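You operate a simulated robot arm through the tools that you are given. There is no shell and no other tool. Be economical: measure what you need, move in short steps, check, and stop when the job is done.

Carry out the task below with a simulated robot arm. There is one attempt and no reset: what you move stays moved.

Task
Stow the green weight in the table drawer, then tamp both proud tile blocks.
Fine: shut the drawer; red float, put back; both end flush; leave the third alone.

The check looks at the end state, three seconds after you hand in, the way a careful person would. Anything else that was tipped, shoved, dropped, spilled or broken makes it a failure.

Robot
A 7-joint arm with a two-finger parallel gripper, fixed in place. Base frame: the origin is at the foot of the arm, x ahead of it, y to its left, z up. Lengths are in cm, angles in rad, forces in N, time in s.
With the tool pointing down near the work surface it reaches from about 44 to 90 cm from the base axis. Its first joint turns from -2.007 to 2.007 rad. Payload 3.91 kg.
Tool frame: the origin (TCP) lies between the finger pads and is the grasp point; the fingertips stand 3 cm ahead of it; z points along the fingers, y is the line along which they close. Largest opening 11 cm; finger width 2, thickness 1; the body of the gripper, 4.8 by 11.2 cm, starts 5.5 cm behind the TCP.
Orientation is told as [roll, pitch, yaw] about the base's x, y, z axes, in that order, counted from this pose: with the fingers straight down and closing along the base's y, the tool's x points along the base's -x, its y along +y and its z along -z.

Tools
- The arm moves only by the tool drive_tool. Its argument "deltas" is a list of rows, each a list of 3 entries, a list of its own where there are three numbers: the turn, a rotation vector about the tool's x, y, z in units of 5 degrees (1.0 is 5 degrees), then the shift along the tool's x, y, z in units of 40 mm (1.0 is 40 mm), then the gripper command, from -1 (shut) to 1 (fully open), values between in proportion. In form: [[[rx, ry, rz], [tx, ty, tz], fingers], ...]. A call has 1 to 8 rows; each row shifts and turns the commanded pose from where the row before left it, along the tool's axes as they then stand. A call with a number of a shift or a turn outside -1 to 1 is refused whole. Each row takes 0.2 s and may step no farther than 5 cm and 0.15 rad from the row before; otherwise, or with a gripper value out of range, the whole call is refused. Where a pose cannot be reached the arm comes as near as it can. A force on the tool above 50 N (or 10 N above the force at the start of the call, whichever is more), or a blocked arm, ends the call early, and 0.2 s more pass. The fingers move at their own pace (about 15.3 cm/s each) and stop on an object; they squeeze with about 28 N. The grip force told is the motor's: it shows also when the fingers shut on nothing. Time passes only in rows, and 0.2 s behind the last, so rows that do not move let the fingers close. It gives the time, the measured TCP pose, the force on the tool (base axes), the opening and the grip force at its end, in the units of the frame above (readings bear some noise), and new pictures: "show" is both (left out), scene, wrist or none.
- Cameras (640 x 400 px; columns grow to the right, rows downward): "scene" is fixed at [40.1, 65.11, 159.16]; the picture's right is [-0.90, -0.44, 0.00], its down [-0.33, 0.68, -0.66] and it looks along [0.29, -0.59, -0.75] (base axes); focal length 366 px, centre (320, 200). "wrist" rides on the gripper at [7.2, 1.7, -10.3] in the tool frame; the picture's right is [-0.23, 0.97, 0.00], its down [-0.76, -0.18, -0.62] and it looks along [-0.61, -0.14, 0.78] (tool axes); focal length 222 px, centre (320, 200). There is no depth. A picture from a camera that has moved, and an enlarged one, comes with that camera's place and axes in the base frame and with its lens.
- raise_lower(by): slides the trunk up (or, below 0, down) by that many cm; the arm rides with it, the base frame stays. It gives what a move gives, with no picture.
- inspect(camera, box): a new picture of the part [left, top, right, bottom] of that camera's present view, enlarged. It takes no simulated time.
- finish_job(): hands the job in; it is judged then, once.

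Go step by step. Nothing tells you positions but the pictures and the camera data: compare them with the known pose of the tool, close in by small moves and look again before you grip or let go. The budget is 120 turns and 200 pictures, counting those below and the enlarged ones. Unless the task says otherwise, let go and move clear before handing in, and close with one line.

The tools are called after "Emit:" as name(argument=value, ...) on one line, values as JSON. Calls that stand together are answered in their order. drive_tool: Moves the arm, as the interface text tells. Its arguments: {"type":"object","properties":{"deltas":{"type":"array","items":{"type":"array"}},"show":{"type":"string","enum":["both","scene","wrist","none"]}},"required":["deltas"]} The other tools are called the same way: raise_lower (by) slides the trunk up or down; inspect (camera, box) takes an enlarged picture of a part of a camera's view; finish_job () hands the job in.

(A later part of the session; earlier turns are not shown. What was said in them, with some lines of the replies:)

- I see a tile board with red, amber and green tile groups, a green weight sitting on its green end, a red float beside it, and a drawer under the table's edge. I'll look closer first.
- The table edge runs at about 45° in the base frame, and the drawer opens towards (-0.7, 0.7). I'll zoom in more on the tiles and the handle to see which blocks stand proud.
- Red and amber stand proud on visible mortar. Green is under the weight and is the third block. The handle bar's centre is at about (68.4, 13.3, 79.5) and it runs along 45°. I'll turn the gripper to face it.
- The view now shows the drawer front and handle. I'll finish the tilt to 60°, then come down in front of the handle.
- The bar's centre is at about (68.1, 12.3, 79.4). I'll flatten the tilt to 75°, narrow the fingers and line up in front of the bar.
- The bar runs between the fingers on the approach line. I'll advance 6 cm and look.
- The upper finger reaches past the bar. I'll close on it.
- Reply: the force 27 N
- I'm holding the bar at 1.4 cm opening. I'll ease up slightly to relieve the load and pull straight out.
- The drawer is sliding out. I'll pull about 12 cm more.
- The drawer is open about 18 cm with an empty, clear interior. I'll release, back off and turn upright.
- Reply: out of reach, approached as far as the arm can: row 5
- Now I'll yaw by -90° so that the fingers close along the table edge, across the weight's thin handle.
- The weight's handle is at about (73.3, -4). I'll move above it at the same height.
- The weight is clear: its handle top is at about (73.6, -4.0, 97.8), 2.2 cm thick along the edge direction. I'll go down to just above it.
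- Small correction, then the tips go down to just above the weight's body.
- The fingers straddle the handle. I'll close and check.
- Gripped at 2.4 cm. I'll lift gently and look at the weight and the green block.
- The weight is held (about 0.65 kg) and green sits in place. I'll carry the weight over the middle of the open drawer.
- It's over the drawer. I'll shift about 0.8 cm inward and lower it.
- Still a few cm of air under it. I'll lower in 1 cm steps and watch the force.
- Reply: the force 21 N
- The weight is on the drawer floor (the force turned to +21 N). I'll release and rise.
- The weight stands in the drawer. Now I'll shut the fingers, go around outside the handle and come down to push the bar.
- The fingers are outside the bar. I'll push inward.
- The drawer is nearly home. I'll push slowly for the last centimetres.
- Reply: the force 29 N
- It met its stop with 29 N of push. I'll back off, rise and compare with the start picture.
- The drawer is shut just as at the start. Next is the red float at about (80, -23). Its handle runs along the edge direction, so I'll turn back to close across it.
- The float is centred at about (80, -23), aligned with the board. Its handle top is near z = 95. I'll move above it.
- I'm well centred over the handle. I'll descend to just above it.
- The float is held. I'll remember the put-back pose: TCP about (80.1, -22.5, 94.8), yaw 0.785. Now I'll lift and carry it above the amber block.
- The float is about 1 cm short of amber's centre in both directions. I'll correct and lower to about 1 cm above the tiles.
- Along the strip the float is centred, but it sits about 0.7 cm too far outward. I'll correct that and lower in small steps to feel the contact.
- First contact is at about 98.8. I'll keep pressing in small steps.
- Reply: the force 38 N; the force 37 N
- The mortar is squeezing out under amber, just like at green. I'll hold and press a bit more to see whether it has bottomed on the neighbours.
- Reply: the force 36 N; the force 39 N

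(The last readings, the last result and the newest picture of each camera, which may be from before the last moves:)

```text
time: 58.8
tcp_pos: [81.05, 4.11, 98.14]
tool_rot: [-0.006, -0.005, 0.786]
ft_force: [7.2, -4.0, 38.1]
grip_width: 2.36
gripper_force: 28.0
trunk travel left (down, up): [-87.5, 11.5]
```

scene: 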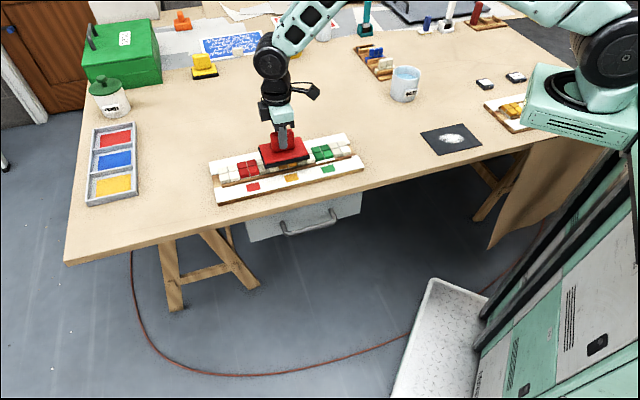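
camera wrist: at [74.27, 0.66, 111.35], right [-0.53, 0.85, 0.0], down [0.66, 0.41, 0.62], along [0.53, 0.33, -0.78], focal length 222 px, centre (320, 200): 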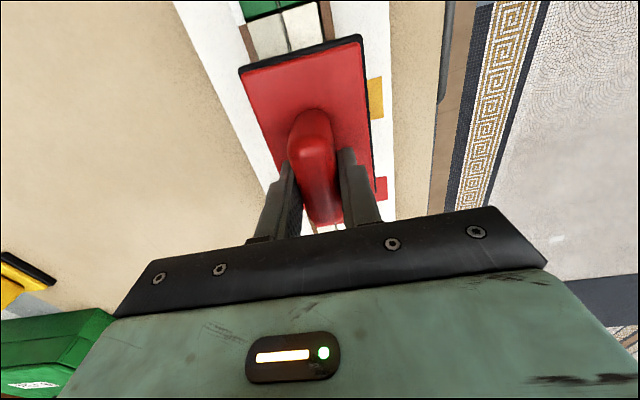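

It has settled at z = 98.13. I'll lift 3 cm and look at amber.

Emit:
drive_tool(deltas=[[[0, 0, 0], [0, 0, -0.1], -1], [[0, 0, 0], [0, 0, -0.5], -1], [[0, 0, 0], [0, 0, -0.8], -1], [[0, 0, 0], [0, 0, -0.6], -1]], show="wrist")

Emit:
inspect(camera="scene", box=[230, 110, 350, 190])

```text
time: 59.8
tcp_pos: [80.75, 4.26, 105.85]
tool_rot: [0.001, 0.002, 0.784]
ft_force: [0.3, 0.3, -2.3]
grip_width: 2.37
gripper_force: 28.1
trunk travel left (down, up): [-87.5, 11.5]
camera wrist: at [74.46, 0.27, 116.17], right [-0.53, 0.85, 0.0], down [0.67, 0.41, 0.62], along [0.53, 0.33, -0.78], focal length 222 px, centre (320, 200)
```

wrist: 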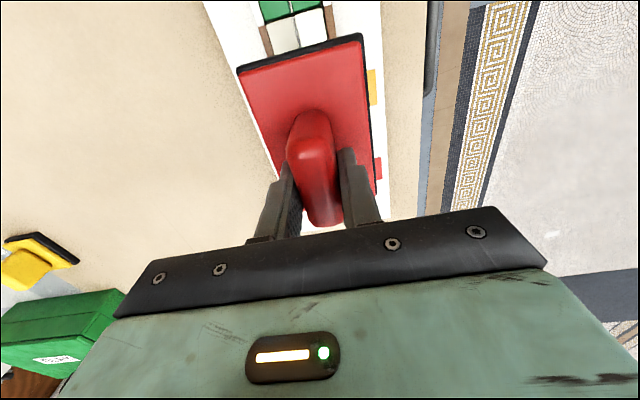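

```text
5.00 times, centred on (290, 150) of scene
camera zoom: at [40.1, 65.11, 159.16], right [-0.9, -0.44, 0.0], down [-0.33, 0.68, -0.66], along [0.29, -0.59, -0.75], focal length 1832 px, centre (470, 450)
```

zoom: 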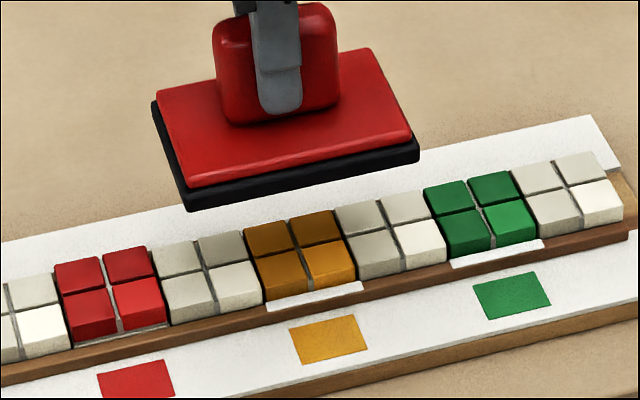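

Amber now looks flush. Next I'll move 10 cm along the strip to red.

Emit:
drive_tool(deltas=[[[0, 0, 0], [-0.625, 0, 0], -1], [[0, 0, 0], [-0.625, 0, 0], -1], [[0, 0, 0], [-0.625, 0, 0], -1], [[0, 0, 0], [-0.625, 0, 0.3], -1], [[0, 0, 0], [0, 0, 0.5], -1], [[0, 0, 0], [0, 0, 0.3], -1]])

Emit:
inspect(camera="scene", box=[200, 120, 320, 200])

Emit:
inspect(camera="wrist", box=[200, 0, 420, 200])

```text
time: 61.2
tcp_pos: [87.94, 11.37, 101.36]
tool_rot: [-0.002, 0.0, 0.785]
ft_force: [-0.8, 0.1, -2.7]
grip_width: 2.38
gripper_force: 28.3
trunk travel left (down, up): [-87.5, 11.5]
camera wrist: at [81.66, 7.25, 111.7], right [-0.53, 0.85, 0.0], down [0.66, 0.41, 0.62], along [0.53, 0.33, -0.78], focal length 222 px, centre (320, 200)
```

scene: 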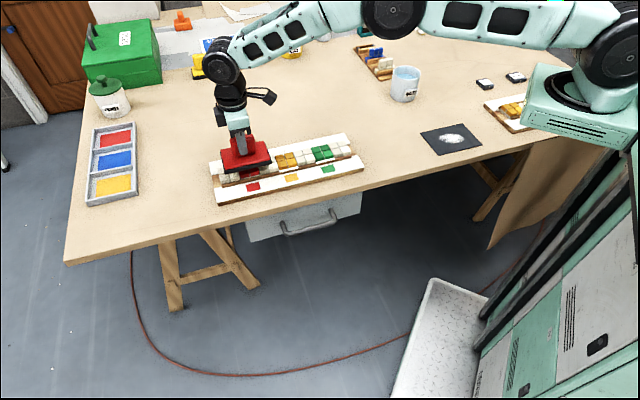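
wrist: 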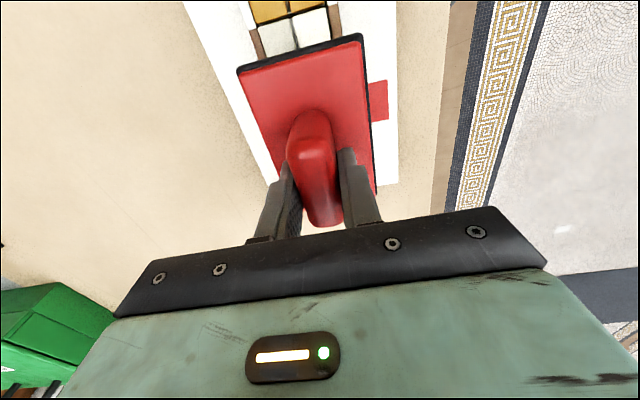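

```text
5.00 times, centred on (260, 160) of scene
camera zoom: at [40.1, 65.11, 159.16], right [-0.9, -0.44, 0.0], down [-0.33, 0.68, -0.66], along [0.29, -0.59, -0.75], focal length 1832 px, centre (620, 400)
```

zoom: 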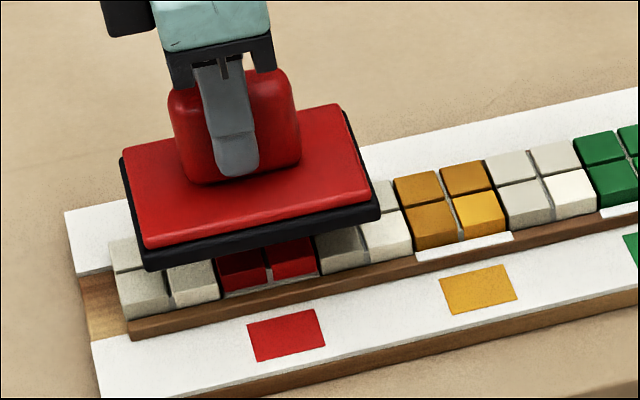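

```text
2.00 times, centred on (310, 100) of wrist
camera zoom: at [81.66, 7.25, 111.7], right [-0.53, 0.85, 0.0], down [0.66, 0.41, 0.62], along [0.53, 0.33, -0.78], focal length 444 px, centre (340, 400)
```

zoom: 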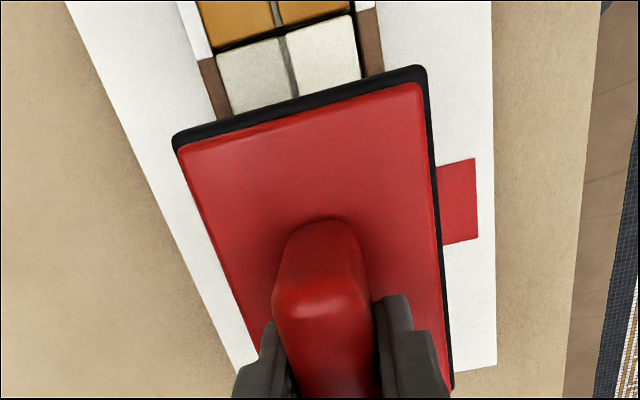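

The float is nicely centred over red. I'll lower to contact in small steps.

Emit:
drive_tool(deltas=[[[0, 0, 0], [0, 0, 0.3], -1], [[0, 0, 0], [0, 0, 0.2], -1], [[0, 0, 0], [0, 0, 0.1], -1]], show="none")

Emit:
drive_tool(deltas=[[[0, 0, 0], [0, 0, 0.04], -1], [[0, 0, 0], [0, 0, 0.04], -1]], show="none")

Emit:
inspect(camera="scene", box=[200, 120, 320, 200])

```text
time: 62.0
tcp_pos: [87.99, 11.47, 98.91]
tool_rot: [-0.002, -0.001, 0.786]
ft_force: [-0.7, -0.3, -1.6]
grip_width: 2.36
gripper_force: 28.2
trunk travel left (down, up): [-87.5, 11.5]
```

```text
time: 62.6
tcp_pos: [88.03, 11.31, 98.56]
tool_rot: [-0.002, -0.001, 0.785]
ft_force: [-0.5, 0.0, -1.2]
grip_width: 2.38
gripper_force: 28.6
trunk travel left (down, up): [-87.5, 11.5]
```

```text
5.00 times, centred on (260, 160) of scene
camera zoom: at [40.1, 65.11, 159.16], right [-0.9, -0.44, 0.0], down [-0.33, 0.68, -0.66], along [0.29, -0.59, -0.75], focal length 1832 px, centre (620, 400)
```

zoom: 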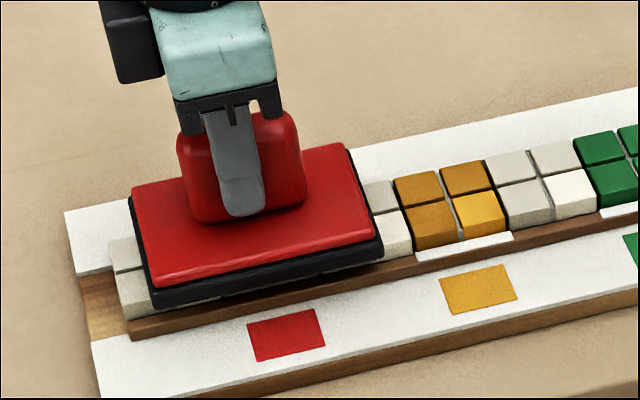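

Emit:
drive_tool(deltas=[[[0, 0, 0], [0, 0, 0.04], -1], [[0, 0, 0], [0, 0, 0.04], -1]], show="none")

Emit:
drive_tool(deltas=[[[0, 0, 0], [0, 0, 0.04], -1], [[0, 0, 0], [0, 0, 0.04], -1]], show="none")

Emit:
drive_tool(deltas=[[[0, 0, 0], [0, 0, 0.04], -1], [[0, 0, 0], [0, 0, 0.0], -1]], show="none")

```text
time: 63.2
tcp_pos: [87.99, 11.25, 98.5]
tool_rot: [-0.002, 0.002, 0.785]
ft_force: [-0.1, -0.5, 1.3]
grip_width: 2.38
gripper_force: 27.8
trunk travel left (down, up): [-87.5, 11.5]
```

```text
time: 63.8
tcp_pos: [87.96, 11.12, 98.18]
tool_rot: [-0.002, -0.001, 0.785]
ft_force: [-1.9, -1.3, 4.4]
grip_width: 2.34
gripper_force: 27.8
trunk travel left (down, up): [-87.5, 11.5]
```

```text
time: 64.4
tcp_pos: [88.07, 11.33, 98.04]
tool_rot: [-0.001, -0.003, 0.785]
ft_force: [-4.5, -2.1, 15.4]
grip_width: 2.34
gripper_force: 28.1
trunk travel left (down, up): [-87.5, 11.5]
```

Emit:
drive_tool(deltas=[[[0, 0, 0], [0, 0, 0.04], -1], [[0, 0, 0], [0, 0, 0.02], -1]], show="none")

Emit:
drive_tool(deltas=[[[0, 0, 0], [0, 0, 0.04], -1], [[0, 0, 0], [0, 0, 0.0], -1]], show="none")

Emit:
inspect(camera="scene", box=[200, 120, 320, 200])

```text
time: 65.0
tcp_pos: [87.99, 11.4, 98.05]
tool_rot: [-0.004, -0.002, 0.784]
ft_force: [-13.9, -7.7, 36.0]
grip_width: 2.41
gripper_force: 28.3
trunk travel left (down, up): [-87.5, 11.5]
```

```text
time: 65.6
tcp_pos: [88.1, 11.42, 97.97]
tool_rot: [-0.004, -0.004, 0.785]
ft_force: [-9.9, 0.6, 38.0]
grip_width: 2.4
gripper_force: 28.0
trunk travel left (down, up): [-87.5, 11.5]
```

```text
5.00 times, centred on (260, 160) of scene
camera zoom: at [40.1, 65.11, 159.16], right [-0.9, -0.44, 0.0], down [-0.33, 0.68, -0.66], along [0.29, -0.59, -0.75], focal length 1832 px, centre (620, 400)
```

zoom: 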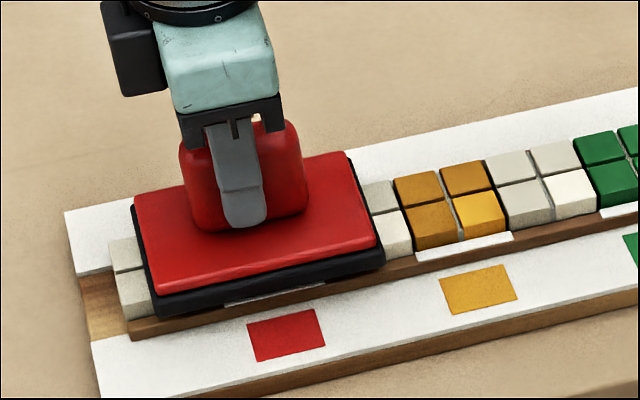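

Mortar shows at red too, and the force has levelled at 38 N. I'll lift and compare the heights closely.

Emit:
drive_tool(deltas=[[[0, 0, 0], [0, 0, 0], -1], [[0, 0, 0], [0, 0, -0.2], -1], [[0, 0, 0], [0, -0.3, -0.7], -1], [[0, 0, 0], [0, -0.7, -0.8], -1], [[0, 0, 0], [0, -0.9, -0.4], -1]], show="scene")

Emit:
inspect(camera="scene", box=[205, 135, 295, 190])

Emit:
inspect(camera="scene", box=[265, 130, 355, 185])

```text
time: 66.8
tcp_pos: [91.84, 5.23, 105.92]
tool_rot: [0.0, 0.003, 0.786]
ft_force: [-0.8, -0.5, -2.0]
grip_width: 2.36
gripper_force: 28.1
out of reach, approached as far as the arm can: row 5
trunk travel left (down, up): [-87.5, 11.5]
```

scene: 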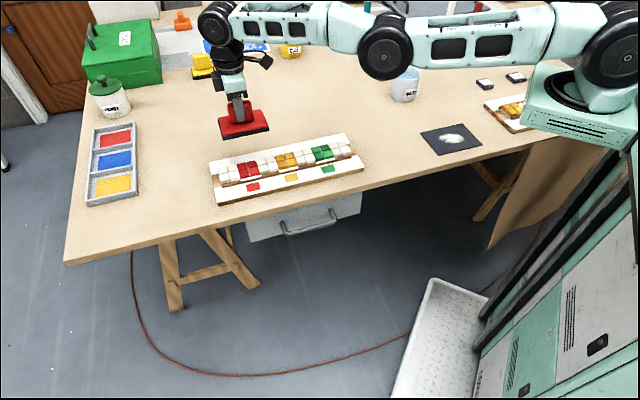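

```text
7.11 times, centred on (250, 162) of scene
camera zoom: at [40.1, 65.11, 159.16], right [-0.9, -0.44, 0.0], down [-0.33, 0.68, -0.66], along [0.29, -0.59, -0.75], focal length 2605 px, centre (818, 467)
```

zoom: 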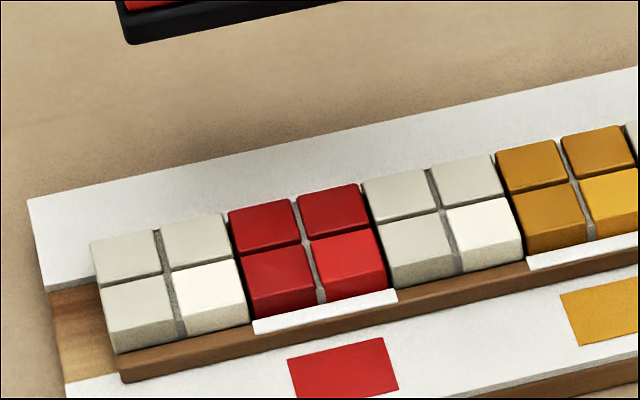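

```text
7.11 times, centred on (310, 158) of scene
camera zoom: at [40.1, 65.11, 159.16], right [-0.9, -0.44, 0.0], down [-0.33, 0.68, -0.66], along [0.29, -0.59, -0.75], focal length 2605 px, centre (391, 502)
```

zoom: 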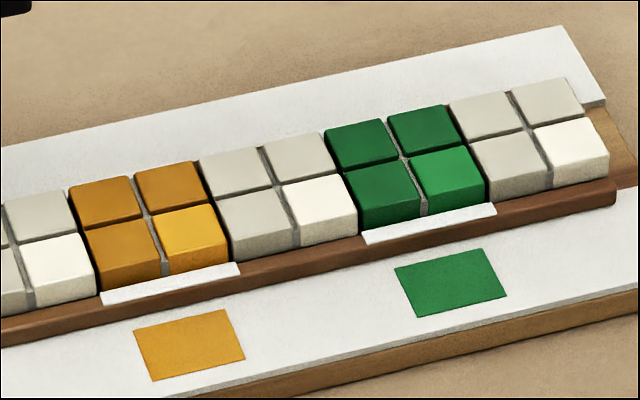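

All three blocks are level with their white neighbours now. I'll carry the float back to its original place.

Emit:
drive_tool(deltas=[[[0, 0, 0], [0.87, -0.35, 0], -1], [[0, 0, 0], [0.87, -0.35, 0], -1], [[0, 0, 0], [0.87, -0.35, 0], -1], [[0, 0, 0], [0.87, -0.35, 0], -1], [[0, 0, 0], [0.87, -0.35, 0], -1], [[0, 0, 0], [0.87, -0.35, 0], -1], [[0, 0, 0], [0.87, -0.35, 0], -1], [[0, 0, 0], [0.87, -0.35, 0], -1]], show="scene")

```text
time: 68.6
tcp_pos: [93.47, -21.32, 105.17]
tool_rot: [0.001, 0.002, 0.784]
ft_force: [0.1, 0.0, -1.2]
grip_width: 2.37
gripper_force: 28.1
out of reach, approached as far as the arm can: row 1, 2, 3, 4, 5, 6, 7, 8
trunk travel left (down, up): [-87.5, 11.5]
```

scene: 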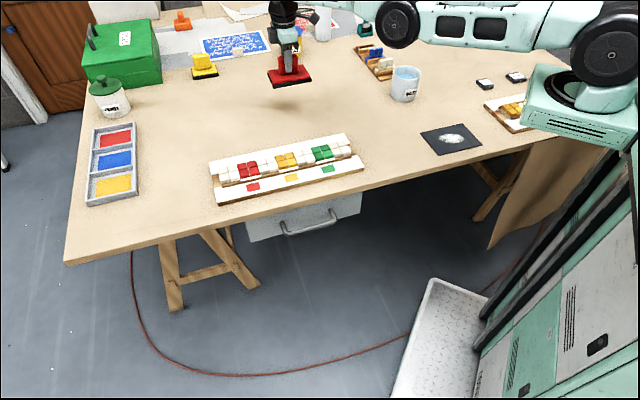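

The arm ended farther out than I commanded after the reach limit. I'll check where a small inward step takes it.

Emit:
drive_tool(deltas=[[[0, 0, 0], [0, 0, 0], -1]], show="none")

Emit:
drive_tool(deltas=[[[0, 0, 0], [0.35, 0.35, 0], -1]], show="none")

```text
time: 69.0
tcp_pos: [93.41, -21.34, 105.1]
tool_rot: [0.001, 0.002, 0.786]
ft_force: [-0.2, 0.0, -2.2]
grip_width: 2.39
gripper_force: 27.3
trunk travel left (down, up): [-87.5, 11.5]
```

```text
time: 69.4
tcp_pos: [93.39, -21.39, 105.12]
tool_rot: [0.001, 0.002, 0.784]
ft_force: [1.0, 0.3, -1.5]
grip_width: 2.37
gripper_force: 28.0
out of reach, approached as far as the arm can: row 1
trunk travel left (down, up): [-87.5, 11.5]
```

Emit:
drive_tool(deltas=[[[0, 0, 0], [0.7, 0.7, 0], -1], [[0, 0, 0], [0.7, 0.7, 0], -1], [[0, 0, 0], [0.7, 0.7, 0], -1]], show="scene")

```text
time: 70.2
tcp_pos: [93.36, -21.98, 104.91]
tool_rot: [0.0, 0.001, 0.785]
ft_force: [0.1, -0.2, -1.4]
grip_width: 2.39
gripper_force: 28.2
out of reach, approached as far as the arm can: row 1, 2, 3
trunk travel left (down, up): [-87.5, 11.5]
```

scene: 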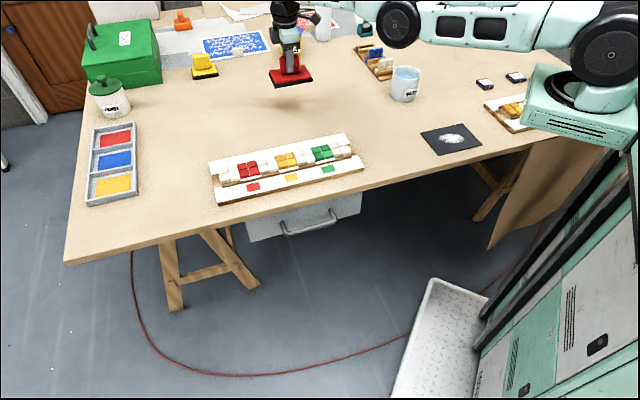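

Emit:
drive_tool(deltas=[[[0, 0, 0], [0, 0, -0.5], -1]], show="none")

Emit:
drive_tool(deltas=[[[0, 0, 0], [0.7, -0.7, 0], -1]], show="none")

```text
time: 70.6
tcp_pos: [93.36, -22.09, 106.92]
tool_rot: [-0.001, 0.002, 0.785]
ft_force: [-0.1, -0.3, -2.9]
grip_width: 2.37
gripper_force: 27.7
trunk travel left (down, up): [-87.5, 11.5]
```

```text
time: 71.0
tcp_pos: [92.98, -25.77, 106.57]
tool_rot: [-0.002, 0.0, 0.785]
ft_force: [1.4, 1.1, -1.7]
grip_width: 2.36
gripper_force: 28.4
trunk travel left (down, up): [-87.5, 11.5]
```

Upward and sideways moves work. I'll try inward again, in a small step.

Emit:
drive_tool(deltas=[[[0, 0, 0], [0.1, 0.1, -0.2], -1], [[0, 0, 0], [0.1, 0.1, -0.2], -1], [[0, 0, 0], [0.2, 0.2, 0], -1]], show="none")

```text
time: 71.8
tcp_pos: [90.89, -26.09, 108.41]
tool_rot: [0.0, -0.003, 0.786]
ft_force: [0.1, 0.4, -2.3]
grip_width: 2.39
gripper_force: 27.9
trunk travel left (down, up): [-87.5, 11.5]
```

It's free of the limit. I'll go above the put-back spot.

Emit:
drive_tool(deltas=[[[0, 0, 0], [0.42, 0.85, 0], -1], [[0, 0, 0], [0.42, 0.85, 0], -1], [[0, 0, 0], [0.42, 0.85, 0], -1]], show="none")

```text
time: 72.6
tcp_pos: [80.3, -22.34, 108.27]
tool_rot: [-0.003, -0.004, 0.785]
ft_force: [-0.4, -0.1, -1.9]
grip_width: 2.37
gripper_force: 28.4
trunk travel left (down, up): [-87.5, 11.5]
```

Emit:
drive_tool(deltas=[[[0, 0, 0], [0.03, -0.03, 0.9], -1], [[0, 0, 0], [0, 0, 0.9], -1], [[0, 0, 0], [0, 0, 0.8], -1], [[0, 0, 0], [0, 0, 0.3], -1]], show="wrist")

Emit:
inspect(camera="scene", box=[290, 50, 370, 140])

```text
time: 73.6
tcp_pos: [80.12, -22.54, 96.62]
tool_rot: [-0.001, 0.001, 0.785]
ft_force: [0.1, 0.5, -1.1]
grip_width: 2.37
gripper_force: 27.4
trunk travel left (down, up): [-87.5, 11.5]
camera wrist: at [73.84, -26.55, 107.05], right [-0.53, 0.85, 0.0], down [0.66, 0.41, 0.62], along [0.53, 0.33, -0.78], focal length 222 px, centre (320, 200)
```

wrist: 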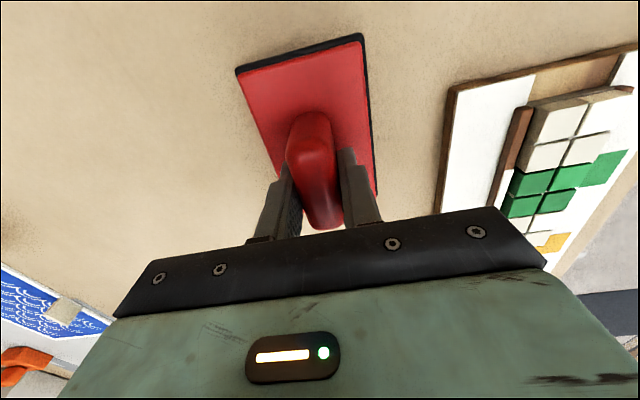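

```text
4.44 times, centred on (330, 95) of scene
camera zoom: at [40.1, 65.11, 159.16], right [-0.9, -0.44, 0.0], down [-0.33, 0.68, -0.66], along [0.29, -0.59, -0.75], focal length 1628 px, centre (276, 667)
```

zoom: 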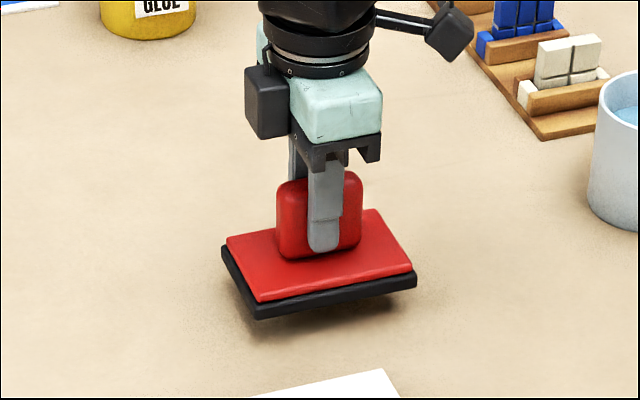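

Emit:
drive_tool(deltas=[[[0, 0, 0], [0, 0, 0.2], -1], [[0, 0, 0], [0, 0, 0.15], -1]], show="none")

Emit:
drive_tool(deltas=[[[0, 0, 0], [0, 0, 0.06], -1], [[0, 0, 0], [0, 0, 0.05], -1]], show="none")

Emit:
inspect(camera="scene", box=[290, 50, 370, 140])

```text
time: 74.2
tcp_pos: [80.11, -22.55, 95.26]
tool_rot: [-0.001, 0.0, 0.784]
ft_force: [-0.1, -0.7, -1.9]
grip_width: 2.36
gripper_force: 27.4
trunk travel left (down, up): [-87.5, 11.5]
```

```text
time: 74.8
tcp_pos: [80.13, -22.62, 94.92]
tool_rot: [-0.001, 0.0, 0.785]
ft_force: [-0.6, 0.3, -1.6]
grip_width: 2.35
gripper_force: 28.1
trunk travel left (down, up): [-87.5, 11.5]
```

```text
4.44 times, centred on (330, 95) of scene
camera zoom: at [40.1, 65.11, 159.16], right [-0.9, -0.44, 0.0], down [-0.33, 0.68, -0.66], along [0.29, -0.59, -0.75], focal length 1628 px, centre (276, 667)
```

zoom: 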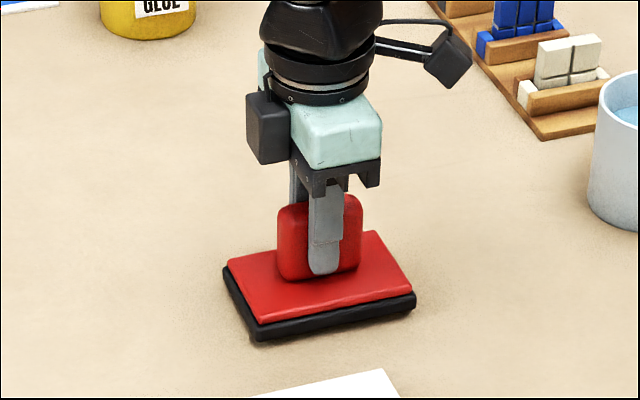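

Emit:
drive_tool(deltas=[[[0, 0, 0], [-0.05, 0, 0.05], -1], [[0, 0, 0], [0, 0, 0.05], -1]], show="none")

Emit:
drive_tool(deltas=[[[0, 0, 0], [0, 0, 0.03], -1], [[0, 0, 0], [0, 0, 0.0], -1]], show="none")

Emit:
inspect(camera="scene", box=[290, 50, 370, 140])

```text
time: 75.4
tcp_pos: [80.22, -22.33, 94.48]
tool_rot: [-0.003, -0.001, 0.785]
ft_force: [0.1, 0.0, -1.9]
grip_width: 2.38
gripper_force: 28.5
trunk travel left (down, up): [-87.5, 11.5]
```

```text
time: 76.0
tcp_pos: [80.27, -22.39, 94.31]
tool_rot: [-0.002, 0.0, 0.785]
ft_force: [-0.7, 0.1, -2.1]
grip_width: 2.38
gripper_force: 28.6
trunk travel left (down, up): [-87.5, 11.5]
```

```text
4.44 times, centred on (330, 95) of scene
camera zoom: at [40.1, 65.11, 159.16], right [-0.9, -0.44, 0.0], down [-0.33, 0.68, -0.66], along [0.29, -0.59, -0.75], focal length 1628 px, centre (276, 667)
```

zoom: 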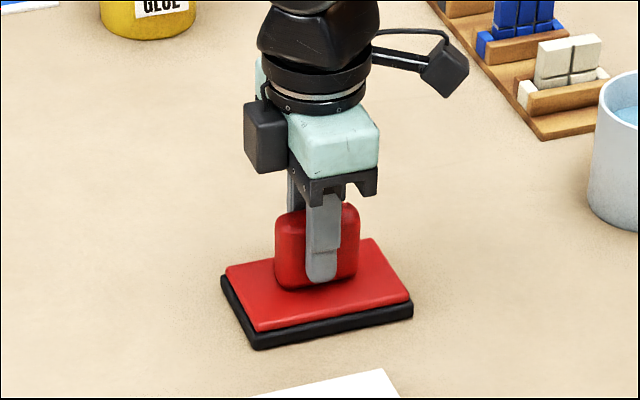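

The float is back on its original outline. I'll take one more small step for contact, then release and rise.

Emit:
drive_tool(deltas=[[[0, 0, 0], [0, 0, 0.03], -1], [[0, 0, 0], [0, 0, 0.02], -1]], show="none")

```text
time: 76.6
tcp_pos: [80.16, -22.4, 94.16]
tool_rot: [-0.003, 0.0, 0.785]
ft_force: [-2.9, -0.8, 4.0]
grip_width: 2.38
gripper_force: 27.7
trunk travel left (down, up): [-87.5, 11.5]
```

Emit:
drive_tool(deltas=[[[0, 0, 0], [0, 0, 0], -0.2], [[0, 0, 0], [0, 0, 0], 0], [[0, 0, 0], [0, 0, 0], 0], [[0, 0, 0], [0, 0, -0.5], 0], [[0, 0, 0], [0, 0, -0.9], 0], [[0, 0, 0], [0, 0, -0.9], 0], [[0, 0, 0], [0, 0, -0.9], 0]])

Emit:
inspect(camera="scene", box=[190, 80, 390, 250])

```text
time: 78.2
tcp_pos: [79.96, -22.61, 106.82]
tool_rot: [0.0, 0.002, 0.786]
ft_force: [0.3, 0.1, 0.3]
grip_width: 5.5
gripper_force: 0.1
trunk travel left (down, up): [-87.5, 11.5]
camera wrist: at [73.7, -26.63, 117.16], right [-0.53, 0.85, 0.0], down [0.66, 0.41, 0.62], along [0.53, 0.33, -0.78], focal length 222 px, centre (320, 200)
```

scene: 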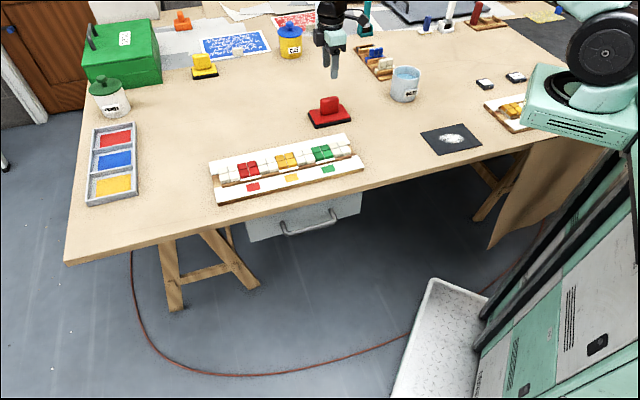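
wrist: 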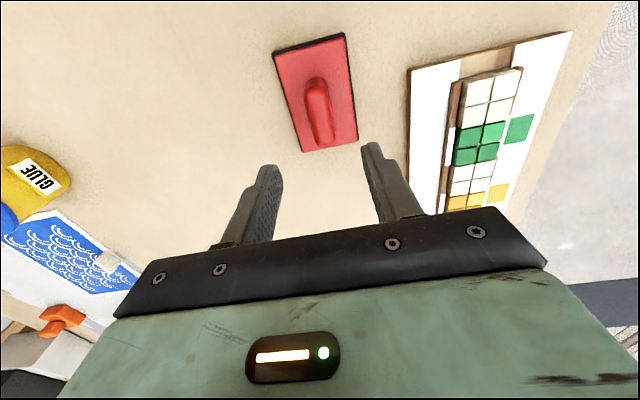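

```text
2.35 times, centred on (290, 165) of scene
camera zoom: at [40.1, 65.11, 159.16], right [-0.9, -0.44, 0.0], down [-0.33, 0.68, -0.66], along [0.29, -0.59, -0.75], focal length 862 px, centre (391, 282)
```

zoom: 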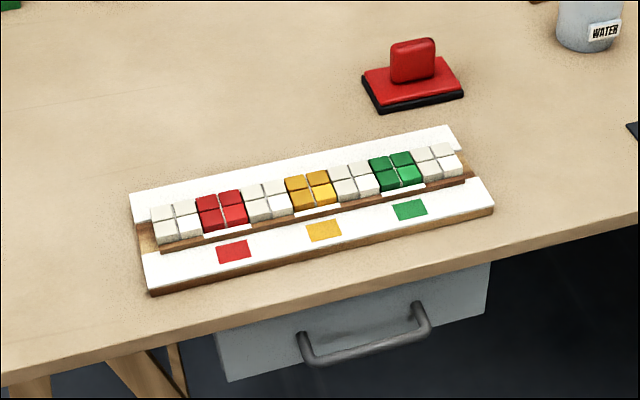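

Everything is in place. I'll check flushness once more against the first close-ups.

Emit:
inspect(camera="scene", box=[215, 140, 265, 175])

Emit:
inspect(camera="scene", box=[260, 135, 310, 170])

Emit:
inspect(camera="scene", box=[300, 130, 350, 165])

```text
11.43 times, centred on (240, 158) of scene
camera zoom: at [40.1, 65.11, 159.16], right [-0.9, -0.44, 0.0], down [-0.33, 0.68, -0.66], along [0.29, -0.59, -0.75], focal length 4187 px, centre (1234, 686)
```

zoom: 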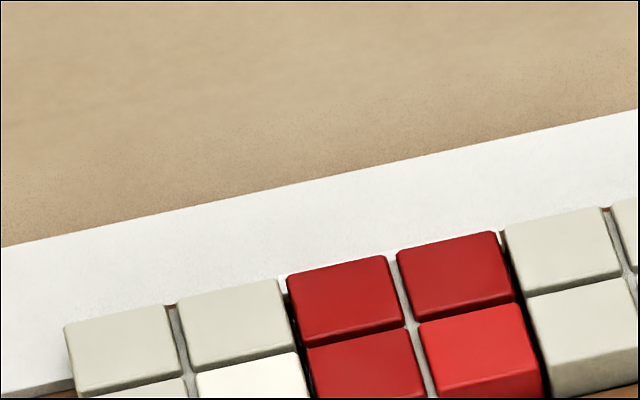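

```text
11.43 times, centred on (285, 152) of scene
camera zoom: at [40.1, 65.11, 159.16], right [-0.9, -0.44, 0.0], down [-0.33, 0.68, -0.66], along [0.29, -0.59, -0.75], focal length 4187 px, centre (720, 743)
```

zoom: 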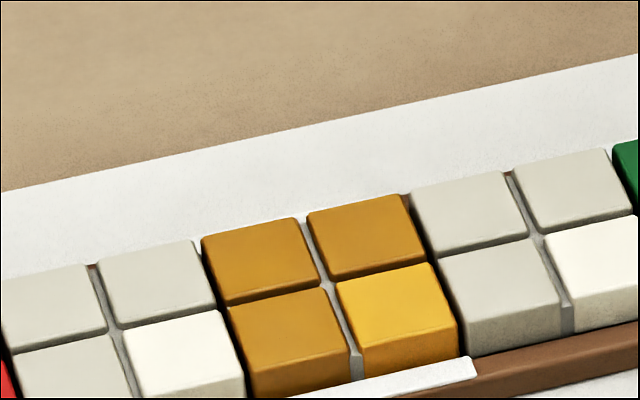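

```text
11.43 times, centred on (325, 148) of scene
camera zoom: at [40.1, 65.11, 159.16], right [-0.9, -0.44, 0.0], down [-0.33, 0.68, -0.66], along [0.29, -0.59, -0.75], focal length 4187 px, centre (263, 800)
```

zoom: 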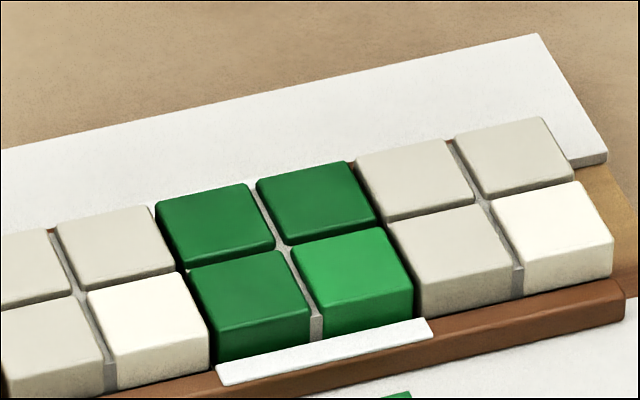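

Red, amber and green all line up with the white tiles to within a pixel or two. The float is on its spot, the drawer is shut and the arm is clear, so I'm handing in.

Emit:
finish_job()

```text
The job is handed in.
```

The green weight is in the shut drawer, the red and amber blocks are tamped level with their neighbours, the green block was not tamped, and the red float is back where it was.
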